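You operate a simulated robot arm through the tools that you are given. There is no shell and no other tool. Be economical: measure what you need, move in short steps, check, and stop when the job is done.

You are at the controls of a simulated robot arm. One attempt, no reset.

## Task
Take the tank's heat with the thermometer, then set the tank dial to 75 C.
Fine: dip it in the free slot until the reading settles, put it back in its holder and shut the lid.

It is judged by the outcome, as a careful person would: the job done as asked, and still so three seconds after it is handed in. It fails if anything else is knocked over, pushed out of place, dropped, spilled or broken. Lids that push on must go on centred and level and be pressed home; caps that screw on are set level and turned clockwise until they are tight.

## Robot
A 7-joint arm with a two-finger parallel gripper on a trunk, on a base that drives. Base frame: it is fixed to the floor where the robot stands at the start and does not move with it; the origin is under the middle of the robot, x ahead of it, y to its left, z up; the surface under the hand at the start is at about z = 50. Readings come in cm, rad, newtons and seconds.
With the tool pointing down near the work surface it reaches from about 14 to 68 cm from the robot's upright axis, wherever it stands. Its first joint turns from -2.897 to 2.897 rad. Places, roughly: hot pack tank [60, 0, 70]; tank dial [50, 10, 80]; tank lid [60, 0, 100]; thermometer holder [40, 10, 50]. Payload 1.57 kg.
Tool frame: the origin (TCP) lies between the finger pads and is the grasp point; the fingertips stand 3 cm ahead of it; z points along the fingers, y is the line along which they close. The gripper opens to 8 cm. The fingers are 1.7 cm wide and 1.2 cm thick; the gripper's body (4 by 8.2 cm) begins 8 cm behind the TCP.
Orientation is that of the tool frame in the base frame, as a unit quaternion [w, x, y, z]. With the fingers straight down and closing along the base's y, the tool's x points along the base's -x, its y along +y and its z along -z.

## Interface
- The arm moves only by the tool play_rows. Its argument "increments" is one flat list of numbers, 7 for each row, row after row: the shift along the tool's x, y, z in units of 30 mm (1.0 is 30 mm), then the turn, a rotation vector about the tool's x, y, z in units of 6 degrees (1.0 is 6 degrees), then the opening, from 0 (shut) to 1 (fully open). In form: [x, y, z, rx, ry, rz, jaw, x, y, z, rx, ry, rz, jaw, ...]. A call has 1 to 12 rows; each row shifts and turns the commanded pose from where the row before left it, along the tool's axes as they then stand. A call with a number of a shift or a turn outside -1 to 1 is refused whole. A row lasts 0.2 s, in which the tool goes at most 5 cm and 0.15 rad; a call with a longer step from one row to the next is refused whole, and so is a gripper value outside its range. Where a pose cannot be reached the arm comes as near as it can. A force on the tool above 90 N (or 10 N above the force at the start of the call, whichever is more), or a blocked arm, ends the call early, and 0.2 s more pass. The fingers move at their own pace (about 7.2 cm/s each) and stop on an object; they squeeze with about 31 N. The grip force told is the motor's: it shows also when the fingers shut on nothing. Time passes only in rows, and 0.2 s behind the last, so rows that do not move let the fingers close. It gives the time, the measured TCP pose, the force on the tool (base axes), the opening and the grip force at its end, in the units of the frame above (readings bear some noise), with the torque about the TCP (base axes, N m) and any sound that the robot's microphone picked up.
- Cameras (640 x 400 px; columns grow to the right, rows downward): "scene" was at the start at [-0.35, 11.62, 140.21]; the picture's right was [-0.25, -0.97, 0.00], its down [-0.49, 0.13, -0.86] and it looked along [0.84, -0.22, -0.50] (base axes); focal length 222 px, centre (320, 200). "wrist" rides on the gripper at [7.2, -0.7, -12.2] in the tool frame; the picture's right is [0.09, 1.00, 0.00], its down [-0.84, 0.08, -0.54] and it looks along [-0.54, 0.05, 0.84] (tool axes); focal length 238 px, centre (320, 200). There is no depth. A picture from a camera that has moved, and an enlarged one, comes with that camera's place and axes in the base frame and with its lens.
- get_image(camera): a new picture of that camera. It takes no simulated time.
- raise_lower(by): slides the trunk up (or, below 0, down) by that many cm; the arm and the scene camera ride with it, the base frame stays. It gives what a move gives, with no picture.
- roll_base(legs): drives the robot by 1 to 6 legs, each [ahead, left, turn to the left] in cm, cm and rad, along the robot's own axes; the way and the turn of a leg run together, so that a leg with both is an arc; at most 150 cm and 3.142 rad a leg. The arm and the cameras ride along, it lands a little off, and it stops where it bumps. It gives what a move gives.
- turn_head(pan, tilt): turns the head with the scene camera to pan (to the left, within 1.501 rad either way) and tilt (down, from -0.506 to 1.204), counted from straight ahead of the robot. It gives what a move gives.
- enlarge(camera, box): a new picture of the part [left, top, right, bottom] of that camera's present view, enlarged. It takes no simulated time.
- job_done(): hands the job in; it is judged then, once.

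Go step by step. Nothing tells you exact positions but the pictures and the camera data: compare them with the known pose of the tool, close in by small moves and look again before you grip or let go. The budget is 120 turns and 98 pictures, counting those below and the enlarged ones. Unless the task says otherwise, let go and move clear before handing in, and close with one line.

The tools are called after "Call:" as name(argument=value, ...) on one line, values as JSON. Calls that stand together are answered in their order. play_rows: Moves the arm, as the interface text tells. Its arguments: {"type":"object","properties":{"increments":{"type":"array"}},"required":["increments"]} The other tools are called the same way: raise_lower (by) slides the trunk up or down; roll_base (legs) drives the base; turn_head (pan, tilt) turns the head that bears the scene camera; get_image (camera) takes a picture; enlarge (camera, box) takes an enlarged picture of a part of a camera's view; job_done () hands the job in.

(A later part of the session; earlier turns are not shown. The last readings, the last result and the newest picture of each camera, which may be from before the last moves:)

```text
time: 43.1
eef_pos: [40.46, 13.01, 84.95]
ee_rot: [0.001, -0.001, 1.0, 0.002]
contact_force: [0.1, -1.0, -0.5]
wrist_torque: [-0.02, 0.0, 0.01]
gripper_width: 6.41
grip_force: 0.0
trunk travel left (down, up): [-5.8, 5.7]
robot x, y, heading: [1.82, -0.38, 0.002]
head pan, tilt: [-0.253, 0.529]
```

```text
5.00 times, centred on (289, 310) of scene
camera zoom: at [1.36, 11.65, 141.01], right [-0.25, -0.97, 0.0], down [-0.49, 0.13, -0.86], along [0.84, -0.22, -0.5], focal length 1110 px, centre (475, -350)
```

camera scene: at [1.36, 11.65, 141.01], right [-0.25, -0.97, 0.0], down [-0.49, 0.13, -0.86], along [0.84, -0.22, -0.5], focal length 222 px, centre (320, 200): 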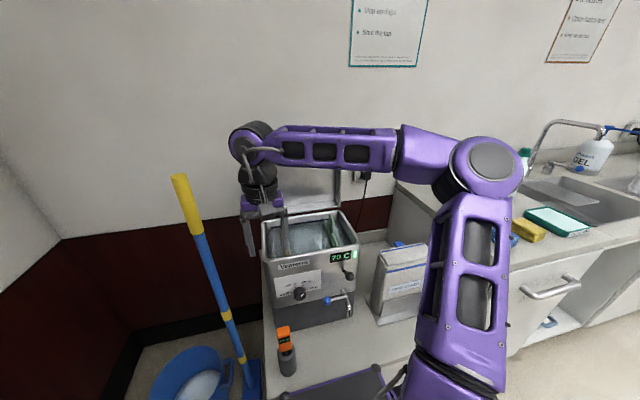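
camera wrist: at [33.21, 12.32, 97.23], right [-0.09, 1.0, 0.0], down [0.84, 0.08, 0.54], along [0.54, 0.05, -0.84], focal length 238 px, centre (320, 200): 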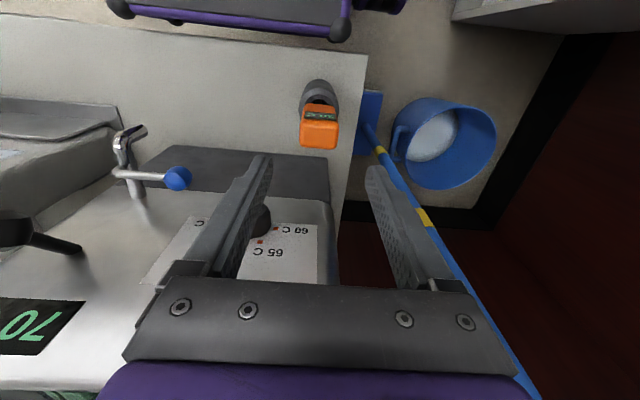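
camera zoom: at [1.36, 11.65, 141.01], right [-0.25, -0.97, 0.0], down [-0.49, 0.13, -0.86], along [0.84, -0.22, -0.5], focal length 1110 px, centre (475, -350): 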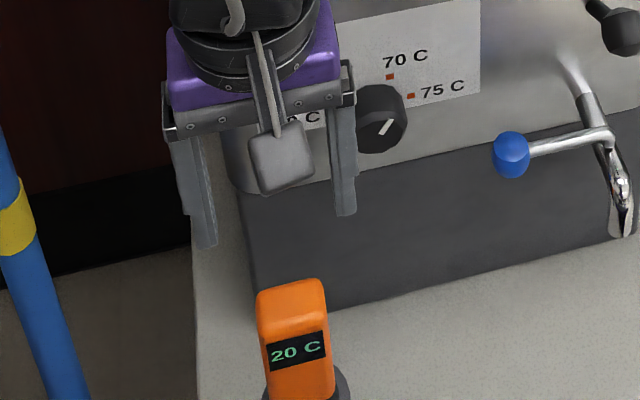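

The thermometer stands upright at about (40.1, 12.9). I'll lower the open fingers around the head.

Call:
play_rows(increments=[0.1, -0.04, 1, 0, 0, 0, 0.8, 0, 0, 1, 0, 0, 0, 0.8, 0, 0, 0.5, 0, 0, 0, 0.8, 0, 0, 0, 0, 0, 0, 0.8])

Call:
get_image(camera="wrist")

Call:
enlarge(camera="scene", box=[235, 295, 331, 385])

```text
time: 44.1
eef_pos: [40.17, 12.98, 77.46]
ee_rot: [0.001, 0.0, 1.0, 0.002]
contact_force: [0.1, -0.2, -0.8]
wrist_torque: [-0.01, 0.01, 0.05]
gripper_width: 6.41
grip_force: 0.2
trunk travel left (down, up): [-5.8, 5.7]
robot x, y, heading: [1.79, 0.24, -0.003]
head pan, tilt: [-0.253, 0.529]
```

```text
64 pictures are left
camera wrist: at [32.82, 12.23, 89.73], right [-0.09, 1.0, 0.0], down [0.84, 0.08, 0.54], along [0.54, 0.05, -0.84], focal length 238 px, centre (320, 200)
```

wrist: 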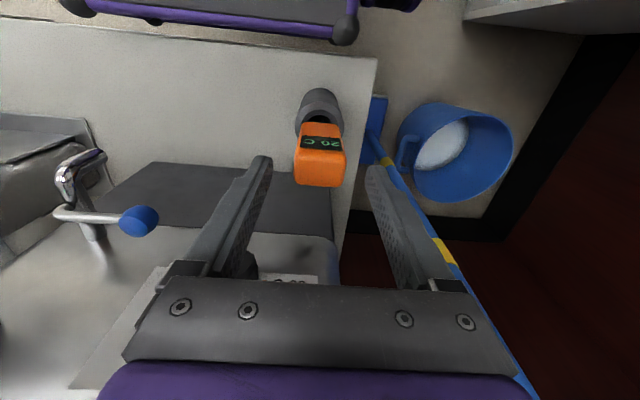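

```text
4.44 times, centred on (283, 340) of scene
camera zoom: at [1.36, 11.65, 141.01], right [-0.25, -0.97, 0.0], down [-0.49, 0.13, -0.86], along [0.84, -0.22, -0.5], focal length 987 px, centre (484, -422)
```

zoom: 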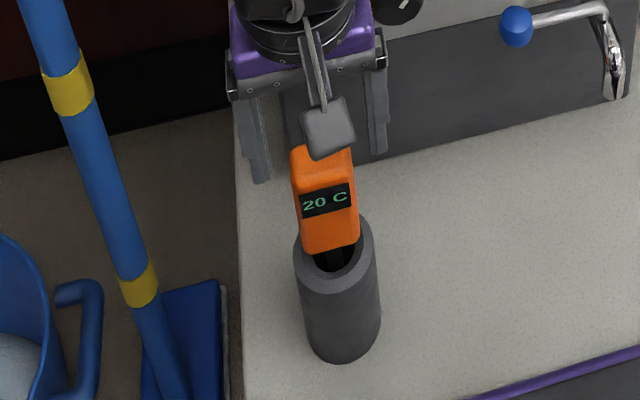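

Call:
play_rows(increments=[0, 0, 1, 0, 0, 0, 0.8, 0, 0, 0.9, 0, 0, 0, 0.8, 0, 0, 0.4, 0, 0, 0, 0.8, 0, 0, 0, 0, 0, 0, 0.8])

Call:
get_image(camera="wrist")

```text
time: 45.1
eef_pos: [40.07, 12.86, 70.51]
ee_rot: [0.0, 0.0, 1.0, 0.001]
contact_force: [0.2, 0.1, 0.4]
wrist_torque: [0.0, 0.03, 0.02]
gripper_width: 6.41
grip_force: 0.0
trunk travel left (down, up): [-5.8, 5.7]
robot x, y, heading: [1.53, -0.07, -0.003]
head pan, tilt: [-0.253, 0.529]
```

```text
62 pictures are left
camera wrist: at [32.79, 12.2, 82.72], right [-0.09, 1.0, 0.0], down [0.84, 0.08, 0.54], along [0.54, 0.05, -0.84], focal length 238 px, centre (320, 200)
```

wrist: 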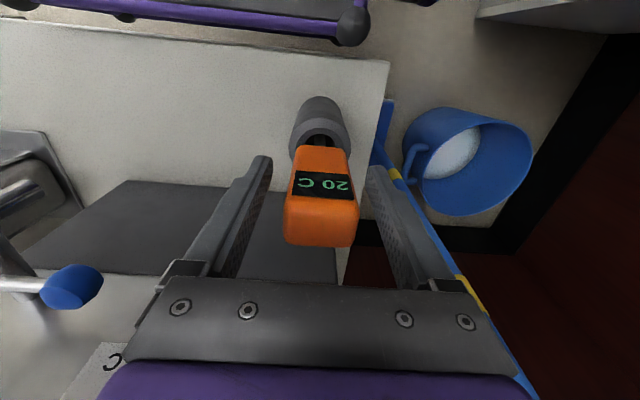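

The head is between the fingers and the display is visible. Closing.

Call:
play_rows(increments=[0, 0, 0, 0, 0, 0, 0.5, 0, 0, 0, 0, 0, 0, 0.3, 0, 0, 0, 0, 0, 0, 0.1, 0, 0, 0, 0, 0, 0, 0, 0, 0, 0, 0, 0, 0, 0])

Call:
play_rows(increments=[0, 0, -0.4, 0, 0, 0, 0, 0, 0, -0.4, 0, 0, 0, 0, 0, 0, -0.4, 0, 0, 0, 0, 0, 0, 0, 0, 0, 0, 0])

Call:
get_image(camera="wrist")

Call:
enlarge(camera="scene", box=[225, 290, 353, 390])

```text
time: 46.3
eef_pos: [40.07, 12.92, 70.58]
ee_rot: [0.001, 0.0, 1.0, 0.002]
contact_force: [-0.1, -0.6, -0.1]
wrist_torque: [-0.05, 0.0, -0.03]
gripper_width: 4.14
grip_force: 30.9
trunk travel left (down, up): [-5.8, 5.7]
robot x, y, heading: [1.54, -0.04, -0.003]
head pan, tilt: [-0.253, 0.529]
```

```text
time: 47.3
eef_pos: [40.15, 12.96, 74.18]
ee_rot: [0.001, 0.001, 1.0, 0.001]
contact_force: [-0.4, 0.7, 0.4]
wrist_torque: [-0.01, -0.01, 0.02]
gripper_width: 4.1
grip_force: 31.0
trunk travel left (down, up): [-5.8, 5.7]
robot x, y, heading: [1.93, -0.29, 0.002]
head pan, tilt: [-0.253, 0.529]
```

```text
61 pictures are left
camera wrist: at [32.84, 12.26, 86.38], right [-0.09, 1.0, 0.0], down [0.84, 0.08, 0.54], along [0.54, 0.05, -0.84], focal length 238 px, centre (320, 200)
```

wrist: 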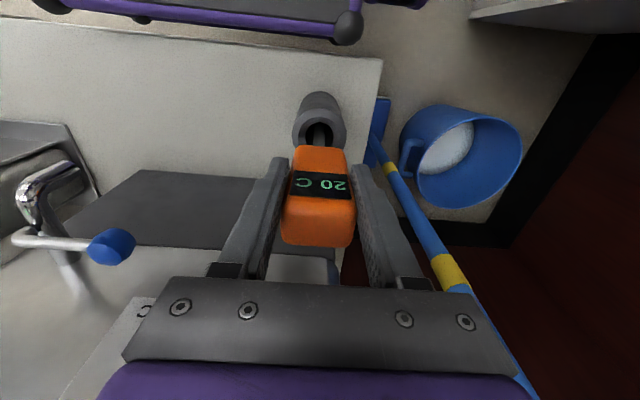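

```text
4.00 times, centred on (289, 340) of scene
camera zoom: at [1.36, 11.65, 141.01], right [-0.25, -0.97, 0.0], down [-0.49, 0.13, -0.86], along [0.84, -0.22, -0.5], focal length 888 px, centre (444, -360)
```

zoom: 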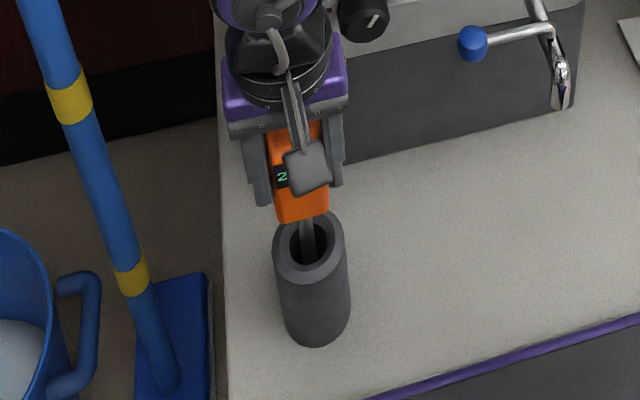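

It's held securely and coming out straight. Raising it clear.

Call:
play_rows(increments=[0, 0, -0.8, 0, 0, 0, 0, 0, 0, -1, 0, 0, 0, 0, 0, 0, -1, 0, 0, 0, 0, 0, 0, -1, 0, 0, 0, 0, 0, 0, -1, 0, 0, 0, 0, 0, 0, -1, 0, 0, 0, 0, 0, 0, -1, 0, 0, 0, 0, 0, 0, -1, 0, 0, 0, 0, 0, 0, -1, 0, 0, 0, 0, 0, 0, -1, 0, 0, 0, 0, 0, 0, -1, 0, 0, 0, 0, 0, 0, 0, 0, 0, 0, 0])

Call:
get_image(camera="scene")

Call:
get_image(camera="wrist")

```text
time: 49.9
eef_pos: [40.18, 12.62, 106.47]
ee_rot: [0.002, 0.0, 1.0, 0.001]
contact_force: [0.7, 1.2, -1.4]
wrist_torque: [-0.01, -0.03, 0.0]
gripper_width: 4.12
grip_force: 31.0
trunk travel left (down, up): [-5.8, 5.7]
robot x, y, heading: [1.77, 0.28, 0.003]
head pan, tilt: [-0.253, 0.529]
```

```text
59 pictures are left
camera scene: at [1.36, 11.65, 141.01], right [-0.25, -0.97, 0.0], down [-0.49, 0.13, -0.86], along [0.84, -0.22, -0.5], focal length 222 px, centre (320, 200)
```

scene: 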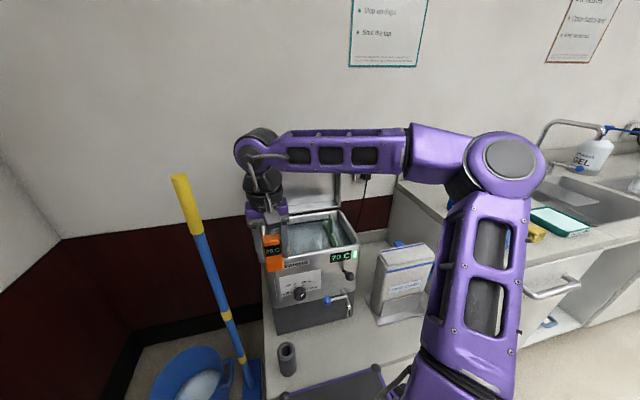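

```text
58 pictures are left
camera wrist: at [32.87, 11.92, 118.71], right [-0.09, 1.0, 0.0], down [0.84, 0.08, 0.54], along [0.54, 0.05, -0.84], focal length 238 px, centre (320, 200)
```

wrist: 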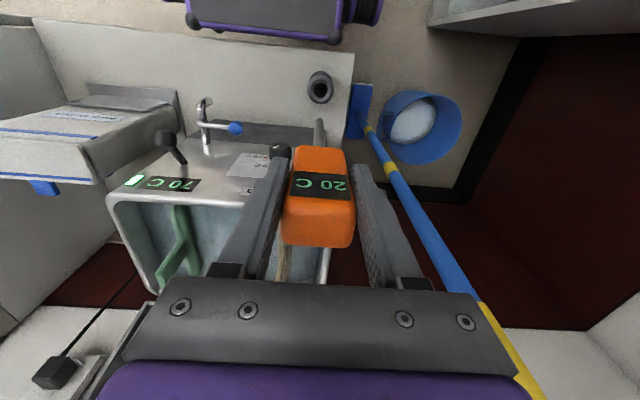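

The stem tip is about 17 cm below the TCP. I'll rise to z≈120 and move over the middle slot.

Call:
play_rows(increments=[0, 0, -1, 0, 0, 0, 0, 0, 0, -1, 0, 0, 0, 0, 0, 0, -1, 0, 0, 0, 0, 0, 0, -1, 0, 0, 0, 0, 0, -0.5, -0.5, 0, 0, 0, 0, -0.9, -0.6, 0, 0, 0, 0, 0, -1, -0.6, 0, 0, 0, 0, 0, -1, -0.6, 0, 0, 0, 0, 0, -1, -0.6, 0, 0, 0, 0, 0, -1, -0.6, 0, 0, 0, 0, 0, -1, -0.3, 0, 0, 0, 0, 0, 0, 0, 0, 0, 0, 0, 0])

Call:
play_rows(increments=[-0.9, 0.05, 0, 0, 0, 0, 0, 0, 0, 0, 0, 0, 0, 0])

Call:
enlarge(camera="scene", box=[235, 130, 395, 270])

Call:
get_image(camera="wrist")

```text
time: 52.5
eef_pos: [57.88, 1.5, 120.05]
ee_rot: [0.001, 0.0, 1.0, 0.002]
contact_force: [0.8, 0.1, -1.2]
wrist_torque: [0.02, 0.01, 0.0]
gripper_width: 4.17
grip_force: 30.5
trunk travel left (down, up): [-5.8, 5.7]
robot x, y, heading: [1.82, 0.25, 0.002]
head pan, tilt: [-0.253, 0.529]
```

```text
time: 53.1
eef_pos: [60.58, 1.51, 120.09]
ee_rot: [0.0, 0.0, 1.0, 0.001]
contact_force: [0.5, -0.6, -0.8]
wrist_torque: [-0.04, 0.03, 0.0]
gripper_width: 4.15
grip_force: 30.8
trunk travel left (down, up): [-5.8, 5.7]
robot x, y, heading: [1.85, -0.2, -0.001]
head pan, tilt: [-0.253, 0.529]
```

```text
2.86 times, centred on (315, 200) of scene
camera zoom: at [1.38, 11.66, 141.01], right [-0.25, -0.97, 0.0], down [-0.49, 0.13, -0.86], along [0.84, -0.22, -0.5], focal length 634 px, centre (334, 200)
```

zoom: 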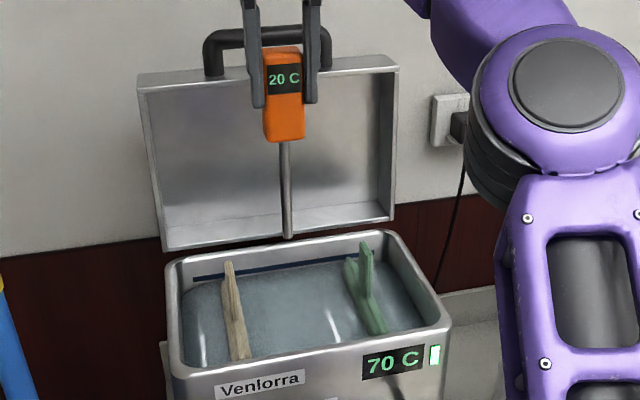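

```text
56 pictures are left
camera wrist: at [53.33, 0.84, 132.22], right [-0.09, 1.0, 0.0], down [0.84, 0.08, 0.54], along [0.54, 0.05, -0.84], focal length 238 px, centre (320, 200)
```

wrist: 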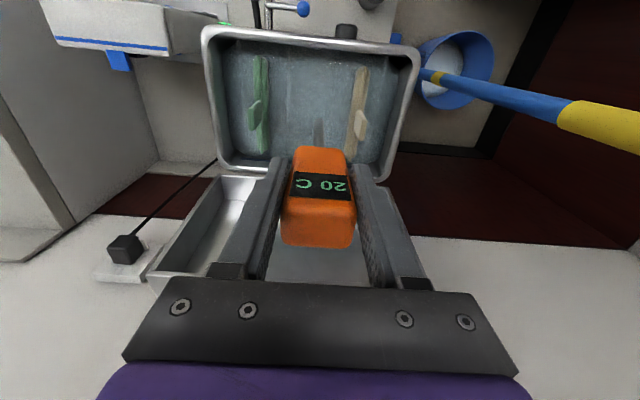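

I'll centre on y≈0 and lower the stem into the middle slot.

Call:
play_rows(increments=[0, -0.5, 0, 0, 0, 0, 0, 0, 0, 1, 0, 0, 0, 0, 0, 0, 1, 0, 0, 0, 0, 0, 0, 1, 0, 0, 0, 0, 0, 0, 1, 0, 0, 0, 0, 0, 0, 1, 0, 0, 0, 0, 0, 0, 0.7, 0, 0, 0, 0, 0, 0, 0.6, 0, 0, 0, 0, 0, 0, 0.5, 0, 0, 0, 0, 0, 0, 0.2, 0, 0, 0, 0, 0, 0, 0, 0, 0, 0, 0])

Call:
get_image(camera="wrist")

Call:
enlarge(camera="scene", box=[235, 170, 395, 270])

```text
time: 55.5
eef_pos: [60.46, 0.03, 98.96]
ee_rot: [0.001, 0.0, 1.0, 0.002]
contact_force: [-0.1, 0.4, -1.1]
wrist_torque: [-0.01, -0.02, -0.01]
gripper_width: 4.13
grip_force: 30.9
trunk travel left (down, up): [-5.8, 5.7]
robot x, y, heading: [1.86, 0.03, 0.002]
head pan, tilt: [-0.253, 0.529]
```

```text
55 pictures are left
camera wrist: at [53.15, -0.76, 111.25], right [-0.09, 1.0, 0.0], down [0.84, 0.08, 0.54], along [0.54, 0.05, -0.84], focal length 238 px, centre (320, 200)
```

wrist: 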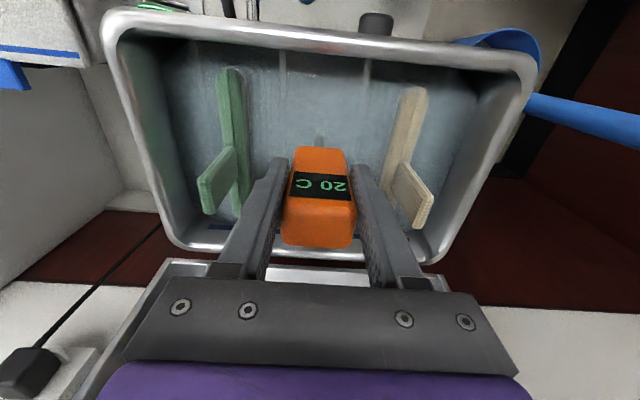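

```text
4.00 times, centred on (315, 220) of scene
camera zoom: at [1.37, 11.65, 141.01], right [-0.25, -0.97, 0.0], down [-0.49, 0.13, -0.86], along [0.84, -0.22, -0.5], focal length 888 px, centre (340, 120)
```

zoom: 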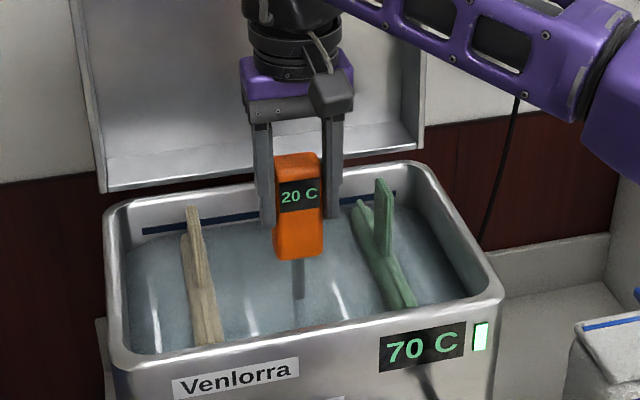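

The reading is still 20 C. I'll lower it about 2.5 cm more and wait for it to respond.

Call:
play_rows(increments=[0, 0, 0.4, 0, 0, 0, 0, 0, 0, 0.4, 0, 0, 0, 0, 0, 0, 0, 0, 0, 0, 0, 0, 0, 0, 0, 0, 0, 0, 0, 0, 0, 0, 0, 0, 0, 0, 0, 0, 0, 0, 0, 0, 0, 0, 0, 0, 0, 0, 0, 0, 0, 0, 0, 0, 0, 0, 0, 0, 0, 0, 0, 0, 0])

Call:
enlarge(camera="scene", box=[275, 190, 355, 250])

```text
time: 57.5
eef_pos: [60.48, -0.04, 96.58]
ee_rot: [0.0, 0.0, 1.0, 0.001]
contact_force: [0.1, 0.4, -0.8]
wrist_torque: [0.0, 0.01, 0.01]
gripper_width: 4.14
grip_force: 31.1
trunk travel left (down, up): [-5.8, 5.7]
robot x, y, heading: [1.68, 0.09, -0.0]
head pan, tilt: [-0.253, 0.529]
```

```text
6.67 times, centred on (315, 220) of scene
camera zoom: at [1.36, 11.65, 141.01], right [-0.25, -0.97, 0.0], down [-0.49, 0.13, -0.86], along [0.84, -0.22, -0.5], focal length 1480 px, centre (353, 67)
```

zoom: 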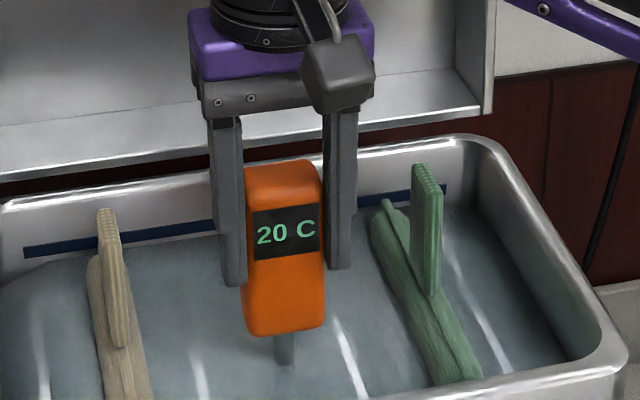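

The stem is in the water (surface at about z 88, tip around 79). I'll hold still and wait for the reading to climb.

Call:
play_rows(increments=[0, 0, 0, 0, 0, 0, 0, 0, 0, 0, 0, 0, 0, 0, 0, 0, 0, 0, 0, 0, 0, 0, 0, 0, 0, 0, 0, 0, 0, 0, 0, 0, 0, 0, 0, 0, 0, 0, 0, 0, 0, 0, 0, 0, 0, 0, 0, 0, 0, 0, 0, 0, 0, 0, 0, 0, 0, 0, 0, 0, 0, 0, 0, 0, 0, 0, 0, 0, 0, 0, 0, 0, 0, 0, 0, 0, 0, 0, 0, 0, 0, 0, 0, 0])

Call:
enlarge(camera="scene", box=[275, 190, 355, 250])

```text
time: 60.1
eef_pos: [60.47, -0.01, 96.58]
ee_rot: [0.0, 0.001, 1.0, 0.001]
contact_force: [0.2, -0.1, -0.7]
wrist_torque: [0.0, -0.01, -0.01]
gripper_width: 4.14
grip_force: 30.9
trunk travel left (down, up): [-5.8, 5.7]
robot x, y, heading: [1.79, -0.23, -0.0]
head pan, tilt: [-0.253, 0.529]
```

```text
6.67 times, centred on (315, 220) of scene
camera zoom: at [1.36, 11.65, 141.01], right [-0.25, -0.97, 0.0], down [-0.49, 0.13, -0.86], along [0.84, -0.22, -0.5], focal length 1480 px, centre (353, 67)
```

zoom: 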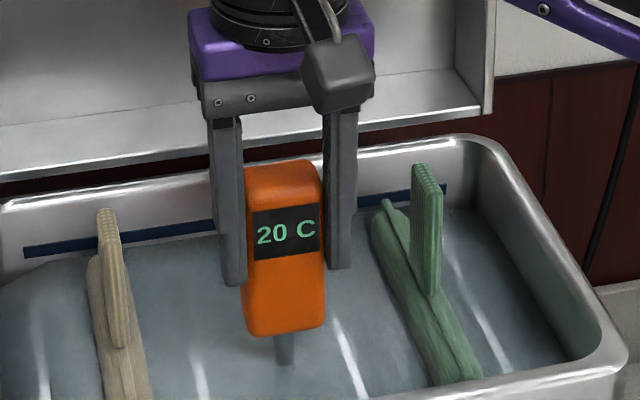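

Still 20 C, so it may need deeper immersion. I'll lower it another 2 cm, keeping the head above the water, and wait.

Call:
play_rows(increments=[0, 0, 0.35, 0, 0, 0, 0, 0, 0, 0.3, 0, 0, 0, 0, 0, 0, 0, 0, 0, 0, 0, 0, 0, 0, 0, 0, 0, 0, 0, 0, 0, 0, 0, 0, 0, 0, 0, 0, 0, 0, 0, 0, 0, 0, 0, 0, 0, 0, 0, 0, 0, 0, 0, 0, 0, 0, 0, 0, 0, 0, 0, 0, 0, 0, 0, 0, 0, 0, 0, 0, 0, 0, 0, 0, 0, 0, 0, 0, 0, 0, 0, 0, 0, 0])

Call:
enlarge(camera="scene", box=[255, 190, 375, 270])

```text
time: 62.7
eef_pos: [60.56, 0.09, 94.67]
ee_rot: [0.001, 0.0, 1.0, 0.002]
contact_force: [-0.6, 0.9, -1.0]
wrist_torque: [-0.01, 0.01, -0.01]
gripper_width: 4.15
grip_force: 30.8
trunk travel left (down, up): [-5.8, 5.7]
robot x, y, heading: [2.18, 0.27, -0.001]
head pan, tilt: [-0.253, 0.529]
```

```text
5.00 times, centred on (315, 230) of scene
camera zoom: at [1.36, 11.65, 141.01], right [-0.25, -0.97, 0.0], down [-0.49, 0.13, -0.86], along [0.84, -0.22, -0.5], focal length 1110 px, centre (345, 50)
```

zoom: 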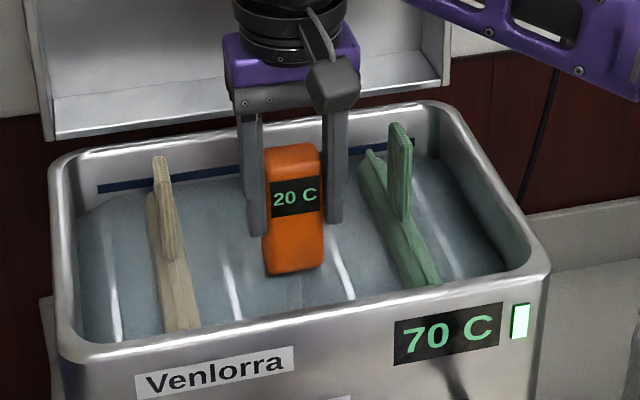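

Call:
play_rows(increments=[0, 0, 0, 0, 0, 0, 0, 0, 0, 0, 0, 0, 0, 0, 0, 0, 0, 0, 0, 0, 0, 0, 0, 0, 0, 0, 0, 0, 0, 0, 0, 0, 0, 0, 0, 0, 0, 0, 0, 0, 0, 0, 0, 0, 0, 0, 0, 0, 0, 0, 0, 0, 0, 0, 0, 0, 0, 0, 0, 0, 0, 0, 0, 0, 0, 0, 0, 0, 0, 0, 0, 0, 0, 0, 0, 0, 0, 0, 0, 0, 0, 0, 0, 0])

Call:
get_image(camera="wrist")

```text
time: 65.3
eef_pos: [60.42, 0.0, 94.64]
ee_rot: [0.001, 0.0, 1.0, 0.002]
contact_force: [0.4, -0.4, -0.6]
wrist_torque: [-0.02, 0.0, 0.03]
gripper_width: 4.14
grip_force: 31.5
trunk travel left (down, up): [-5.8, 5.7]
robot x, y, heading: [1.43, 0.21, -0.008]
head pan, tilt: [-0.253, 0.529]
```

```text
50 pictures are left
camera wrist: at [53.2, -0.72, 106.9], right [-0.09, 1.0, 0.0], down [0.84, 0.07, 0.54], along [0.54, 0.05, -0.84], focal length 238 px, centre (320, 200)
```

wrist: 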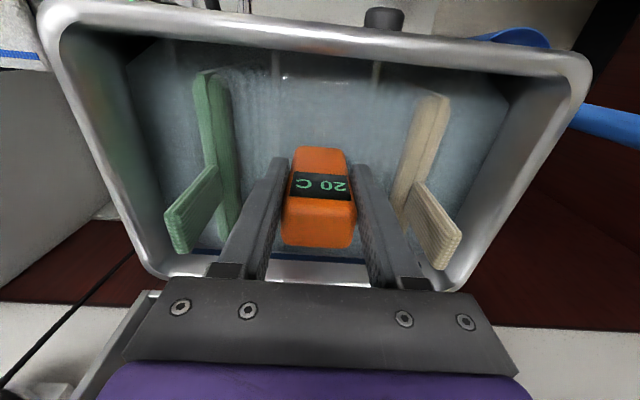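

Still 20 C. I'll look closely at where the stem meets the water.

Call:
enlarge(camera="wrist", box=[180, 40, 460, 215])

Call:
enlarge(camera="scene", box=[285, 210, 345, 255])

```text
2.29 times, centred on (320, 128) of wrist
camera zoom: at [53.2, -0.72, 106.9], right [-0.09, 1.0, 0.0], down [0.84, 0.07, 0.54], along [0.54, 0.05, -0.84], focal length 545 px, centre (320, 366)
```

zoom: 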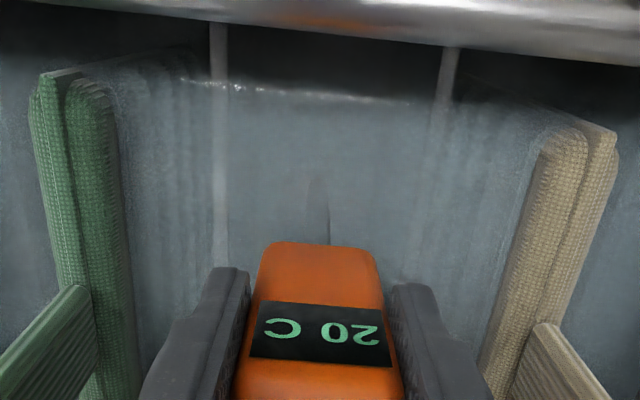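

```text
8.89 times, centred on (315, 232) of scene
camera zoom: at [1.36, 11.65, 141.01], right [-0.25, -0.97, 0.0], down [-0.49, 0.13, -0.86], along [0.84, -0.22, -0.5], focal length 1974 px, centre (364, -89)
```

zoom: 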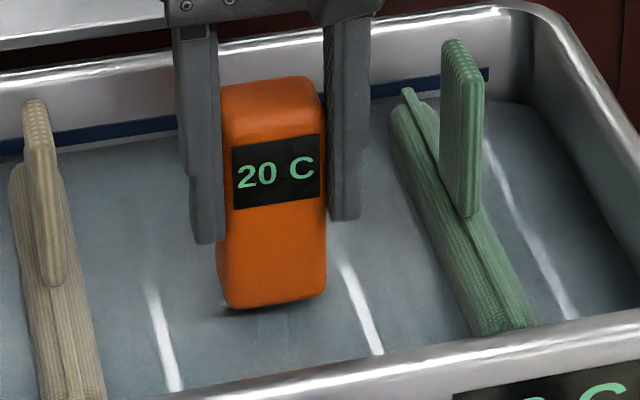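

The slot spans y ±3.7 and the stem is centred and immersed. I'll raise it 0.7 cm so the head stays dry, and give it more time.

Call:
play_rows(increments=[0, 0, -0.25, 0, 0, 0, 0, 0, 0, 0, 0, 0, 0, 0, 0, 0, 0, 0, 0, 0, 0, 0, 0, 0, 0, 0, 0, 0, 0, 0, 0, 0, 0, 0, 0, 0, 0, 0, 0, 0, 0, 0, 0, 0, 0, 0, 0, 0, 0, 0, 0, 0, 0, 0, 0, 0, 0, 0, 0, 0, 0, 0, 0, 0, 0, 0, 0, 0, 0, 0, 0, 0, 0, 0, 0, 0, 0, 0, 0, 0, 0, 0, 0, 0])

Call:
play_rows(increments=[0, 0, 0, 0, 0, 0, 0, 0, 0, 0, 0, 0, 0, 0, 0, 0, 0, 0, 0, 0, 0, 0, 0, 0, 0, 0, 0, 0, 0, 0, 0, 0, 0, 0, 0, 0, 0, 0, 0, 0, 0, 0, 0, 0, 0, 0, 0, 0, 0, 0, 0, 0, 0, 0, 0, 0, 0, 0, 0, 0, 0, 0, 0, 0, 0, 0, 0, 0, 0, 0, 0, 0, 0, 0, 0, 0, 0, 0, 0, 0, 0, 0, 0, 0])

Call:
enlarge(camera="wrist", box=[240, 120, 400, 260])

```text
time: 67.9
eef_pos: [60.56, -0.06, 95.48]
ee_rot: [0.001, 0.0, 1.0, 0.002]
contact_force: [-0.1, -0.5, -0.4]
wrist_torque: [0.02, -0.01, 0.04]
gripper_width: 4.15
grip_force: 31.1
trunk travel left (down, up): [-5.8, 5.7]
robot x, y, heading: [1.86, -0.06, 0.002]
head pan, tilt: [-0.253, 0.529]
```

```text
time: 70.5
eef_pos: [60.52, 0.02, 95.48]
ee_rot: [0.001, 0.0, 1.0, 0.002]
contact_force: [0.6, -0.1, -0.1]
wrist_torque: [-0.01, 0.01, 0.02]
gripper_width: 4.14
grip_force: 30.7
trunk travel left (down, up): [-5.8, 5.7]
robot x, y, heading: [1.56, 0.28, 0.003]
head pan, tilt: [-0.253, 0.529]
```

```text
2.86 times, centred on (320, 190) of wrist
camera zoom: at [53.24, -0.71, 107.67], right [-0.09, 1.0, 0.0], down [0.84, 0.07, 0.54], along [0.54, 0.05, -0.84], focal length 681 px, centre (320, 229)
```

zoom: 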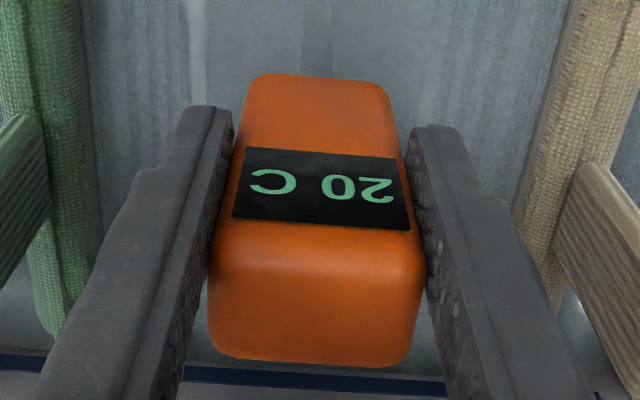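

Call:
play_rows(increments=[0, 0, 0, 0, 0, 0, 0, 0, 0, 0, 0, 0, 0, 0, 0, 0, 0, 0, 0, 0, 0, 0, 0, 0, 0, 0, 0, 0, 0, 0, 0, 0, 0, 0, 0, 0, 0, 0, 0, 0, 0, 0, 0, 0, 0, 0, 0, 0, 0, 0, 0, 0, 0, 0, 0, 0, 0, 0, 0, 0, 0, 0, 0, 0, 0, 0, 0, 0, 0, 0, 0, 0, 0, 0, 0, 0, 0, 0, 0, 0, 0, 0, 0, 0])

Call:
play_rows(increments=[0, 0, 0, 0, 0, 0, 0, 0, 0, 0, 0, 0, 0, 0, 0, 0, 0, 0, 0, 0, 0, 0, 0, 0, 0, 0, 0, 0, 0, 0, 0, 0, 0, 0, 0, 0, 0, 0, 0, 0, 0, 0, 0, 0, 0, 0, 0, 0, 0, 0, 0, 0, 0, 0, 0, 0, 0, 0, 0, 0, 0, 0, 0, 0, 0, 0, 0, 0, 0, 0, 0, 0, 0, 0, 0, 0, 0, 0, 0, 0, 0, 0, 0, 0])

Call:
enlarge(camera="wrist", box=[240, 120, 400, 260])

```text
time: 73.1
eef_pos: [60.61, 0.05, 95.47]
ee_rot: [0.0, 0.0, 1.0, 0.002]
contact_force: [-0.6, -0.1, -0.9]
wrist_torque: [0.01, 0.03, 0.0]
gripper_width: 4.15
grip_force: 31.5
trunk travel left (down, up): [-5.8, 5.7]
robot x, y, heading: [1.4, 0.15, -0.001]
head pan, tilt: [-0.253, 0.529]
```

```text
time: 75.7
eef_pos: [60.5, -0.03, 95.35]
ee_rot: [0.001, 0.0, 1.0, 0.002]
contact_force: [0.1, -0.1, 0.0]
wrist_torque: [0.0, 0.03, 0.01]
gripper_width: 4.12
grip_force: 31.1
trunk travel left (down, up): [-5.8, 5.7]
robot x, y, heading: [1.66, 0.27, -0.001]
head pan, tilt: [-0.253, 0.529]
```

```text
2.86 times, centred on (320, 190) of wrist
camera zoom: at [53.24, -0.71, 107.67], right [-0.09, 1.0, 0.0], down [0.84, 0.07, 0.54], along [0.54, 0.05, -0.84], focal length 681 px, centre (320, 229)
```

zoom: 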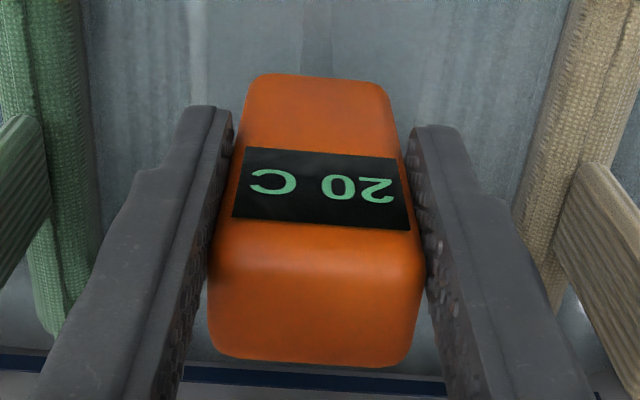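

The reading is still unchanged, so I suspect there's an immersion depth threshold. I'll go a little deeper, to where the bottom of the head just touches the water, and wait.

Call:
play_rows(increments=[0, 0, 0.35, 0, 0, 0, 0, 0, 0, 0.3, 0, 0, 0, 0, 0, 0, 0, 0, 0, 0, 0, 0, 0, 0, 0, 0, 0, 0, 0, 0, 0, 0, 0, 0, 0, 0, 0, 0, 0, 0, 0, 0, 0, 0, 0, 0, 0, 0, 0, 0, 0, 0, 0, 0, 0, 0, 0, 0, 0, 0, 0, 0, 0, 0, 0, 0, 0, 0, 0, 0, 0, 0, 0, 0, 0, 0, 0, 0, 0, 0, 0, 0, 0, 0])

Call:
enlarge(camera="scene", box=[275, 200, 355, 250])

```text
time: 78.3
eef_pos: [60.51, 0.17, 93.55]
ee_rot: [0.001, 0.0, 1.0, 0.002]
contact_force: [0.1, -0.2, -0.4]
wrist_torque: [-0.04, -0.01, 0.02]
gripper_width: 4.17
grip_force: 31.2
trunk travel left (down, up): [-5.8, 5.7]
robot x, y, heading: [1.75, 0.02, 0.003]
head pan, tilt: [-0.253, 0.529]
```

```text
8.00 times, centred on (315, 225) of scene
camera zoom: at [1.36, 11.65, 141.01], right [-0.25, -0.97, 0.0], down [-0.49, 0.13, -0.86], along [0.84, -0.22, -0.5], focal length 1776 px, centre (360, 0)
```

zoom: 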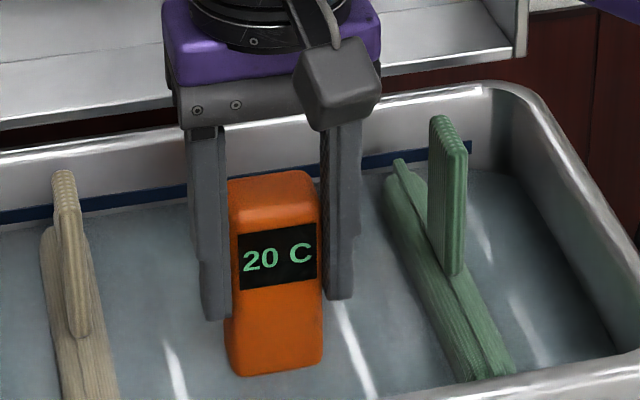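

Call:
play_rows(increments=[0, 0, 0, 0, 0, 0, 0, 0, 0, 0, 0, 0, 0, 0, 0, 0, 0, 0, 0, 0, 0, 0, 0, 0, 0, 0, 0, 0, 0, 0, 0, 0, 0, 0, 0, 0, 0, 0, 0, 0, 0, 0, 0, 0, 0, 0, 0, 0, 0, 0, 0, 0, 0, 0, 0, 0, 0, 0, 0, 0, 0, 0, 0, 0, 0, 0, 0, 0, 0, 0, 0, 0, 0, 0, 0, 0, 0, 0, 0, 0, 0, 0, 0, 0])

Call:
play_rows(increments=[0, 0, 0, 0, 0, 0, 0, 0, 0, 0, 0, 0, 0, 0, 0, 0, 0, 0, 0, 0, 0, 0, 0, 0, 0, 0, 0, 0, 0, 0, 0, 0, 0, 0, 0, 0, 0, 0, 0, 0, 0, 0, 0, 0, 0, 0, 0, 0, 0, 0, 0, 0, 0, 0, 0, 0, 0, 0, 0, 0, 0, 0, 0, 0, 0, 0, 0, 0, 0, 0, 0, 0, 0, 0, 0, 0, 0, 0, 0, 0, 0, 0, 0, 0])

Call:
get_image(camera="wrist")

```text
time: 80.9
eef_pos: [60.43, 0.11, 93.48]
ee_rot: [0.001, 0.0, 1.0, 0.001]
contact_force: [-0.2, 0.6, -0.9]
wrist_torque: [0.02, 0.01, -0.01]
gripper_width: 4.15
grip_force: 31.2
trunk travel left (down, up): [-5.8, 5.7]
robot x, y, heading: [1.44, -0.1, -0.001]
head pan, tilt: [-0.253, 0.529]
```

```text
time: 83.5
eef_pos: [60.66, 0.18, 93.56]
ee_rot: [0.002, 0.0, 1.0, 0.001]
contact_force: [0.1, -0.4, -1.3]
wrist_torque: [-0.01, -0.02, -0.02]
gripper_width: 4.14
grip_force: 31.3
trunk travel left (down, up): [-5.8, 5.7]
robot x, y, heading: [1.47, 0.31, -0.001]
head pan, tilt: [-0.253, 0.529]
```

```text
44 pictures are left
camera wrist: at [53.23, -0.57, 105.74], right [-0.09, 1.0, 0.0], down [0.84, 0.08, 0.54], along [0.54, 0.05, -0.84], focal length 238 px, centre (320, 200)
```

wrist: 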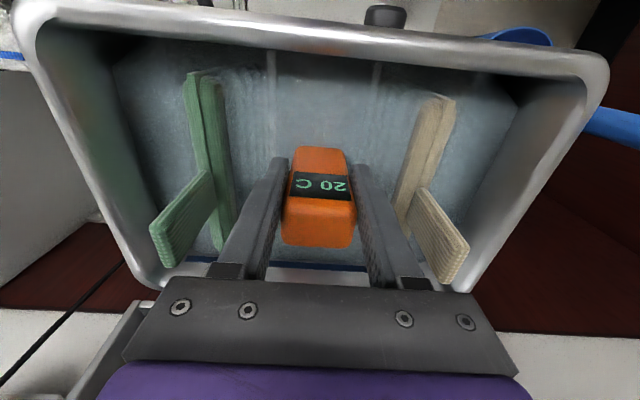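

The tip is visibly about 10 cm under the surface, so I'll allow a longer settling wait at a dry-head height.

Call:
play_rows(increments=[0, 0, -0.3, 0, 0, 0, 0, 0, 0, 0, 0, 0, 0, 0, 0, 0, 0, 0, 0, 0, 0, 0, 0, 0, 0, 0, 0, 0, 0, 0, 0, 0, 0, 0, 0, 0, 0, 0, 0, 0, 0, 0, 0, 0, 0, 0, 0, 0, 0, 0, 0, 0, 0, 0, 0, 0, 0, 0, 0, 0, 0, 0, 0, 0, 0, 0, 0, 0, 0, 0, 0, 0, 0, 0, 0, 0, 0, 0, 0, 0, 0, 0, 0, 0])

Call:
play_rows(increments=[0, 0, 0, 0, 0, 0, 0, 0, 0, 0, 0, 0, 0, 0, 0, 0, 0, 0, 0, 0, 0, 0, 0, 0, 0, 0, 0, 0, 0, 0, 0, 0, 0, 0, 0, 0, 0, 0, 0, 0, 0, 0, 0, 0, 0, 0, 0, 0, 0, 0, 0, 0, 0, 0, 0, 0, 0, 0, 0, 0, 0, 0, 0, 0, 0, 0, 0, 0, 0, 0, 0, 0, 0, 0, 0, 0, 0, 0, 0, 0, 0, 0, 0, 0])

Call:
play_rows(increments=[0, 0, 0, 0, 0, 0, 0, 0, 0, 0, 0, 0, 0, 0, 0, 0, 0, 0, 0, 0, 0, 0, 0, 0, 0, 0, 0, 0, 0, 0, 0, 0, 0, 0, 0, 0, 0, 0, 0, 0, 0, 0, 0, 0, 0, 0, 0, 0, 0, 0, 0, 0, 0, 0, 0, 0, 0, 0, 0, 0, 0, 0, 0, 0, 0, 0, 0, 0, 0, 0, 0, 0, 0, 0, 0, 0, 0, 0, 0, 0, 0, 0, 0, 0])

Call:
play_rows(increments=[0, 0, 0, 0, 0, 0, 0, 0, 0, 0, 0, 0, 0, 0, 0, 0, 0, 0, 0, 0, 0, 0, 0, 0, 0, 0, 0, 0, 0, 0, 0, 0, 0, 0, 0, 0, 0, 0, 0, 0, 0, 0, 0, 0, 0, 0, 0, 0, 0, 0, 0, 0, 0, 0, 0, 0, 0, 0, 0, 0, 0, 0, 0, 0, 0, 0, 0, 0, 0, 0, 0, 0, 0, 0, 0, 0, 0, 0, 0, 0, 0, 0, 0, 0])

Call:
enlarge(camera="wrist", box=[180, 40, 460, 260])

```text
time: 86.1
eef_pos: [60.53, 0.05, 94.48]
ee_rot: [0.0, 0.0, 1.0, 0.002]
contact_force: [0.7, 0.6, -1.4]
wrist_torque: [-0.01, 0.03, -0.02]
gripper_width: 4.13
grip_force: 31.3
trunk travel left (down, up): [-5.8, 5.7]
robot x, y, heading: [1.85, 0.34, -0.002]
head pan, tilt: [-0.253, 0.529]
```

```text
time: 88.7
eef_pos: [60.51, 0.12, 94.33]
ee_rot: [0.001, 0.0, 1.0, 0.002]
contact_force: [-1.0, 0.7, -0.2]
wrist_torque: [-0.02, 0.0, -0.02]
gripper_width: 4.14
grip_force: 31.0
trunk travel left (down, up): [-5.8, 5.7]
robot x, y, heading: [1.38, 0.01, 0.002]
head pan, tilt: [-0.253, 0.529]
```

```text
time: 91.3
eef_pos: [60.52, 0.17, 94.41]
ee_rot: [0.0, 0.001, 1.0, 0.002]
contact_force: [-0.7, 0.6, -0.8]
wrist_torque: [-0.01, -0.02, 0.01]
gripper_width: 4.13
grip_force: 31.4
trunk travel left (down, up): [-5.8, 5.7]
robot x, y, heading: [1.47, 0.04, 0.001]
head pan, tilt: [-0.253, 0.529]
```

```text
time: 93.9
eef_pos: [60.58, 0.1, 94.25]
ee_rot: [0.001, 0.0, 1.0, 0.002]
contact_force: [-0.9, -0.4, -0.6]
wrist_torque: [0.0, 0.03, 0.01]
gripper_width: 4.16
grip_force: 31.0
trunk travel left (down, up): [-5.8, 5.7]
robot x, y, heading: [1.95, 0.04, -0.002]
head pan, tilt: [-0.253, 0.529]
```

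```text
1.82 times, centred on (320, 150) of wrist
camera zoom: at [53.28, -0.62, 106.65], right [-0.09, 1.0, 0.0], down [0.84, 0.07, 0.54], along [0.54, 0.05, -0.84], focal length 433 px, centre (320, 291)
```

zoom: 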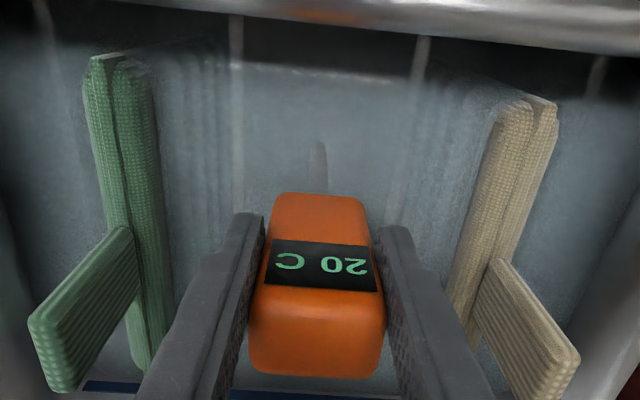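

I'll try one careful deeper test, with the display kept well above the water, checking the reading at each depth.

Call:
play_rows(increments=[-0.3, 0, 0.3, 0, 0, 0, 0, 0, 0, 0.35, 0, 0, 0, 0, 0, 0, 0, 0, 0, 0, 0, 0, 0, 0, 0, 0, 0, 0, 0, 0, 0, 0, 0, 0, 0, 0, 0, 0, 0, 0, 0, 0, 0, 0, 0, 0, 0, 0, 0, 0, 0, 0, 0, 0, 0, 0, 0, 0, 0, 0, 0, 0, 0])

Call:
enlarge(camera="scene", box=[275, 200, 355, 250])

Call:
play_rows(increments=[0, 0, 0.4, 0, 0, 0, 0, 0, 0, 0, 0, 0, 0, 0, 0, 0, 0, 0, 0, 0, 0, 0, 0, 0, 0, 0, 0, 0, 0, 0, 0, 0, 0, 0, 0, 0, 0, 0, 0, 0, 0, 0, 0, 0, 0, 0, 0, 0, 0, 0, 0, 0, 0, 0, 0, 0])

Call:
enlarge(camera="scene", box=[275, 200, 355, 250])

```text
time: 95.9
eef_pos: [61.46, -0.04, 92.43]
ee_rot: [0.001, -0.001, 1.0, 0.002]
contact_force: [-0.3, -0.1, -0.3]
wrist_torque: [-0.03, 0.03, 0.03]
gripper_width: 4.17
grip_force: 31.4
trunk travel left (down, up): [-5.8, 5.7]
robot x, y, heading: [1.63, 0.19, -0.007]
head pan, tilt: [-0.253, 0.529]
```

```text
8.00 times, centred on (315, 225) of scene
camera zoom: at [1.36, 11.65, 141.01], right [-0.25, -0.97, 0.0], down [-0.49, 0.13, -0.86], along [0.84, -0.22, -0.5], focal length 1776 px, centre (360, 0)
```

zoom: 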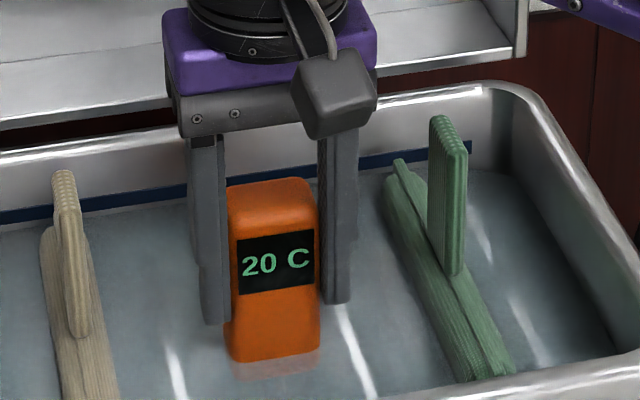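

```text
time: 97.7
eef_pos: [61.42, 0.08, 91.25]
ee_rot: [0.0, 0.0, 1.0, 0.002]
contact_force: [-0.2, -0.5, -0.2]
wrist_torque: [0.02, 0.07, 0.04]
gripper_width: 4.13
grip_force: 31.4
trunk travel left (down, up): [-5.8, 5.7]
robot x, y, heading: [1.29, -0.06, -0.002]
head pan, tilt: [-0.253, 0.529]
```

```text
8.00 times, centred on (315, 225) of scene
camera zoom: at [1.36, 11.65, 141.01], right [-0.25, -0.97, 0.0], down [-0.49, 0.13, -0.86], along [0.84, -0.22, -0.5], focal length 1776 px, centre (360, 0)
```

zoom: 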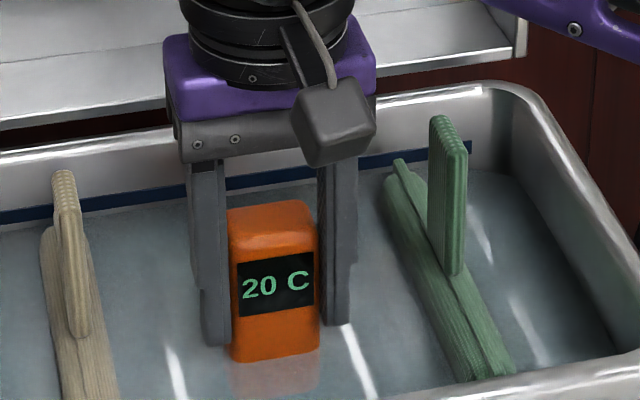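

The reading stays at 20 C at every depth after about 40 s, so it has settled at that. I'll lift it out slowly, checking the display as it comes clear, and then return it.

Call:
play_rows(increments=[0, 0, -0.8, 0, 0, 0, 0, 0, 0, -0.3, 0, 0, 0, 0, 0, 0, 0, 0, 0, 0, 0, 0, 0, 0, 0, 0, 0, 0, 0, 0, 0, 0, 0, 0, 0, 0, 0, 0, 0, 0, 0, 0, 0, 0, 0, 0, 0, 0, 0, 0, 0, 0, 0, 0, 0, 0, 0, 0, 0, 0, 0, 0, 0])

Call:
play_rows(increments=[0, 0, 0, 0, 0, 0, 0, 0, 0, 0, 0, 0, 0, 0, 0, 0, 0, 0, 0, 0, 0, 0, 0, 0, 0, 0, 0, 0, 0, 0, 0, 0, 0, 0, 0, 0, 0, 0, 0, 0, 0, 0, 0, 0, 0, 0, 0, 0, 0, 0, 0, 0, 0, 0, 0, 0, 0, 0, 0, 0, 0, 0, 0, 0, 0, 0, 0, 0, 0, 0, 0, 0, 0, 0, 0, 0, 0, 0, 0, 0, 0, 0, 0, 0])

Call:
enlarge(camera="scene", box=[255, 190, 375, 270])

```text
time: 99.7
eef_pos: [61.51, 0.1, 94.45]
ee_rot: [0.001, 0.0, 1.0, 0.002]
contact_force: [0.3, 0.6, -1.4]
wrist_torque: [0.04, 0.01, -0.02]
gripper_width: 4.13
grip_force: 30.3
trunk travel left (down, up): [-5.8, 5.7]
robot x, y, heading: [1.84, -0.3, -0.002]
head pan, tilt: [-0.253, 0.529]
```

```text
time: 102.3
eef_pos: [61.42, 0.14, 94.54]
ee_rot: [0.001, 0.0, 1.0, 0.001]
contact_force: [0.2, 0.2, -1.0]
wrist_torque: [-0.03, 0.02, -0.01]
gripper_width: 4.14
grip_force: 30.8
trunk travel left (down, up): [-5.8, 5.7]
robot x, y, heading: [1.46, 0.04, 0.003]
head pan, tilt: [-0.253, 0.529]
```

```text
5.00 times, centred on (315, 230) of scene
camera zoom: at [1.36, 11.65, 141.01], right [-0.25, -0.97, 0.0], down [-0.49, 0.13, -0.86], along [0.84, -0.22, -0.5], focal length 1110 px, centre (345, 50)
```

zoom: 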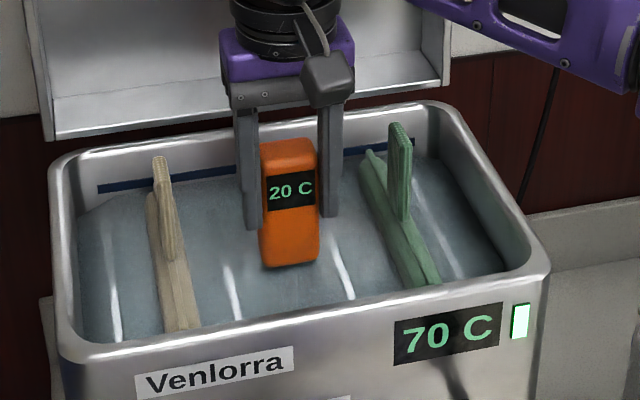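

I'll raise it straight up, clear of the rim.

Call:
play_rows(increments=[0, 0, -0.5, 0, 0, 0, 0, 0, 0, -1, 0, 0, 0, 0, 0, 0, -1, 0, 0, 0, 0, 0, 0, -1, 0, 0, 0, 0, 0, 0, -1, 0, 0, 0, 0, 0, 0, -1, 0, 0, 0, 0, 0, 0, -1, 0, 0, 0, 0, 0, 0, -1, 0, 0, 0, 0, 0, 0, -1, 0, 0, 0, 0, 0, 0, 0, 0, 0, 0, 0])

Call:
play_rows(increments=[1, 0.55, 0, 0, 0, 0, 0, 1, 0.6, 0, 0, 0, 0, 0, 1, 0.6, 0, 0, 0, 0, 0, 1, 0.6, 0, 0, 0, 0, 0, 1, 0.6, 0, 0, 0, 0, 0, 1, 0.6, 0, 0, 0, 0, 0, 1, 0.65, 0, 0, 0, 0, 0, 0, 0, 1, 0, 0, 0, 0, 0, 0, 1, 0, 0, 0, 0, 0, 0, 0, 0, 0, 0, 0])

Call:
enlarge(camera="scene", box=[235, 200, 355, 275])

```text
time: 104.5
eef_pos: [61.39, -0.16, 120.16]
ee_rot: [0.001, -0.001, 1.0, 0.002]
contact_force: [0.1, -0.1, -0.5]
wrist_torque: [-0.01, 0.0, -0.02]
gripper_width: 4.12
grip_force: 31.1
trunk travel left (down, up): [-5.8, 5.7]
robot x, y, heading: [1.85, 0.06, -0.003]
head pan, tilt: [-0.253, 0.529]
```

```text
time: 106.7
eef_pos: [40.38, 12.62, 114.13]
ee_rot: [0.0, 0.0, 1.0, 0.002]
contact_force: [0.1, -0.8, -0.1]
wrist_torque: [0.01, 0.01, 0.0]
gripper_width: 4.15
grip_force: 31.4
trunk travel left (down, up): [-5.8, 5.7]
robot x, y, heading: [1.58, 0.32, 0.001]
head pan, tilt: [-0.253, 0.529]
```

```text
5.33 times, centred on (295, 238) of scene
camera zoom: at [1.37, 11.65, 141.01], right [-0.25, -0.97, 0.0], down [-0.49, 0.13, -0.86], along [0.84, -0.22, -0.5], focal length 1184 px, centre (453, 0)
```

zoom: 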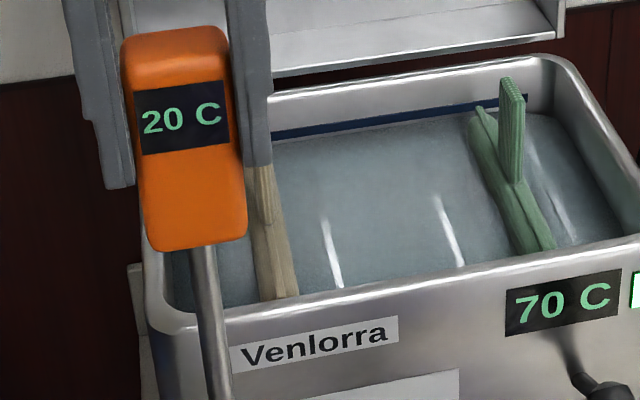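

Now I'll come down over the holder, stopping just above it to check alignment.

Call:
play_rows(increments=[0.07, 0.1, 1, 0, 0, 0, 0, 0, 0, 1, 0, 0, 0, 0, 0, 0, 1, 0, 0, 0, 0, 0, 0, 1, 0, 0, 0, 0, 0, 0, 1, 0, 0, 0, 0, 0, 0, 1, 0, 0, 0, 0, 0, 0, 1, 0, 0, 0, 0, 0, 0, 1, 0, 0, 0, 0, 0, 0, 0.5, 0, 0, 0, 0, 0, 0, 0, 0, 0, 0, 0, 0, 0, 0, 0, 0, 0, 0])

Call:
get_image(camera="wrist")

Call:
enlarge(camera="scene", box=[235, 280, 345, 380])

```text
time: 109.1
eef_pos: [40.1, 13.11, 88.53]
ee_rot: [0.001, 0.0, 1.0, 0.001]
contact_force: [0.0, 0.4, -0.6]
wrist_torque: [0.03, 0.01, -0.03]
gripper_width: 4.11
grip_force: 30.7
trunk travel left (down, up): [-5.8, 5.7]
robot x, y, heading: [1.78, 0.03, -0.001]
head pan, tilt: [-0.253, 0.529]
```

```text
38 pictures are left
camera wrist: at [32.84, 12.34, 100.74], right [-0.09, 1.0, 0.0], down [0.84, 0.08, 0.54], along [0.54, 0.05, -0.84], focal length 238 px, centre (320, 200)
```

wrist: 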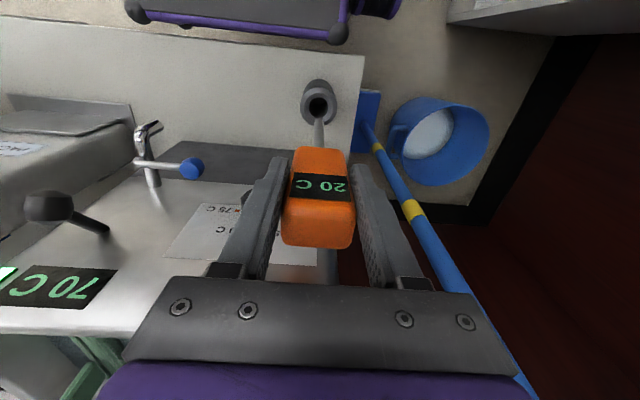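

```text
4.00 times, centred on (290, 330) of scene
camera zoom: at [1.36, 11.65, 141.01], right [-0.25, -0.97, 0.0], down [-0.49, 0.13, -0.86], along [0.84, -0.22, -0.5], focal length 888 px, centre (440, -320)
```

zoom: 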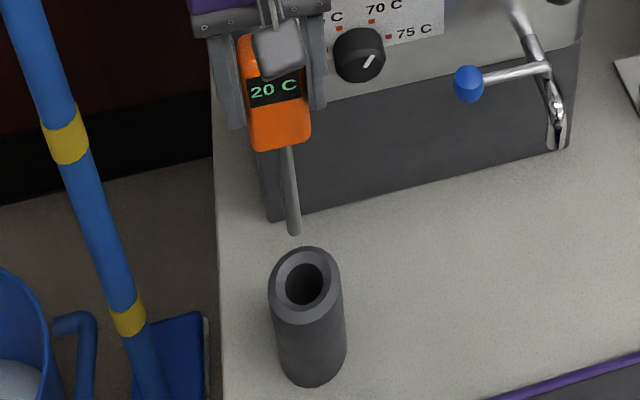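

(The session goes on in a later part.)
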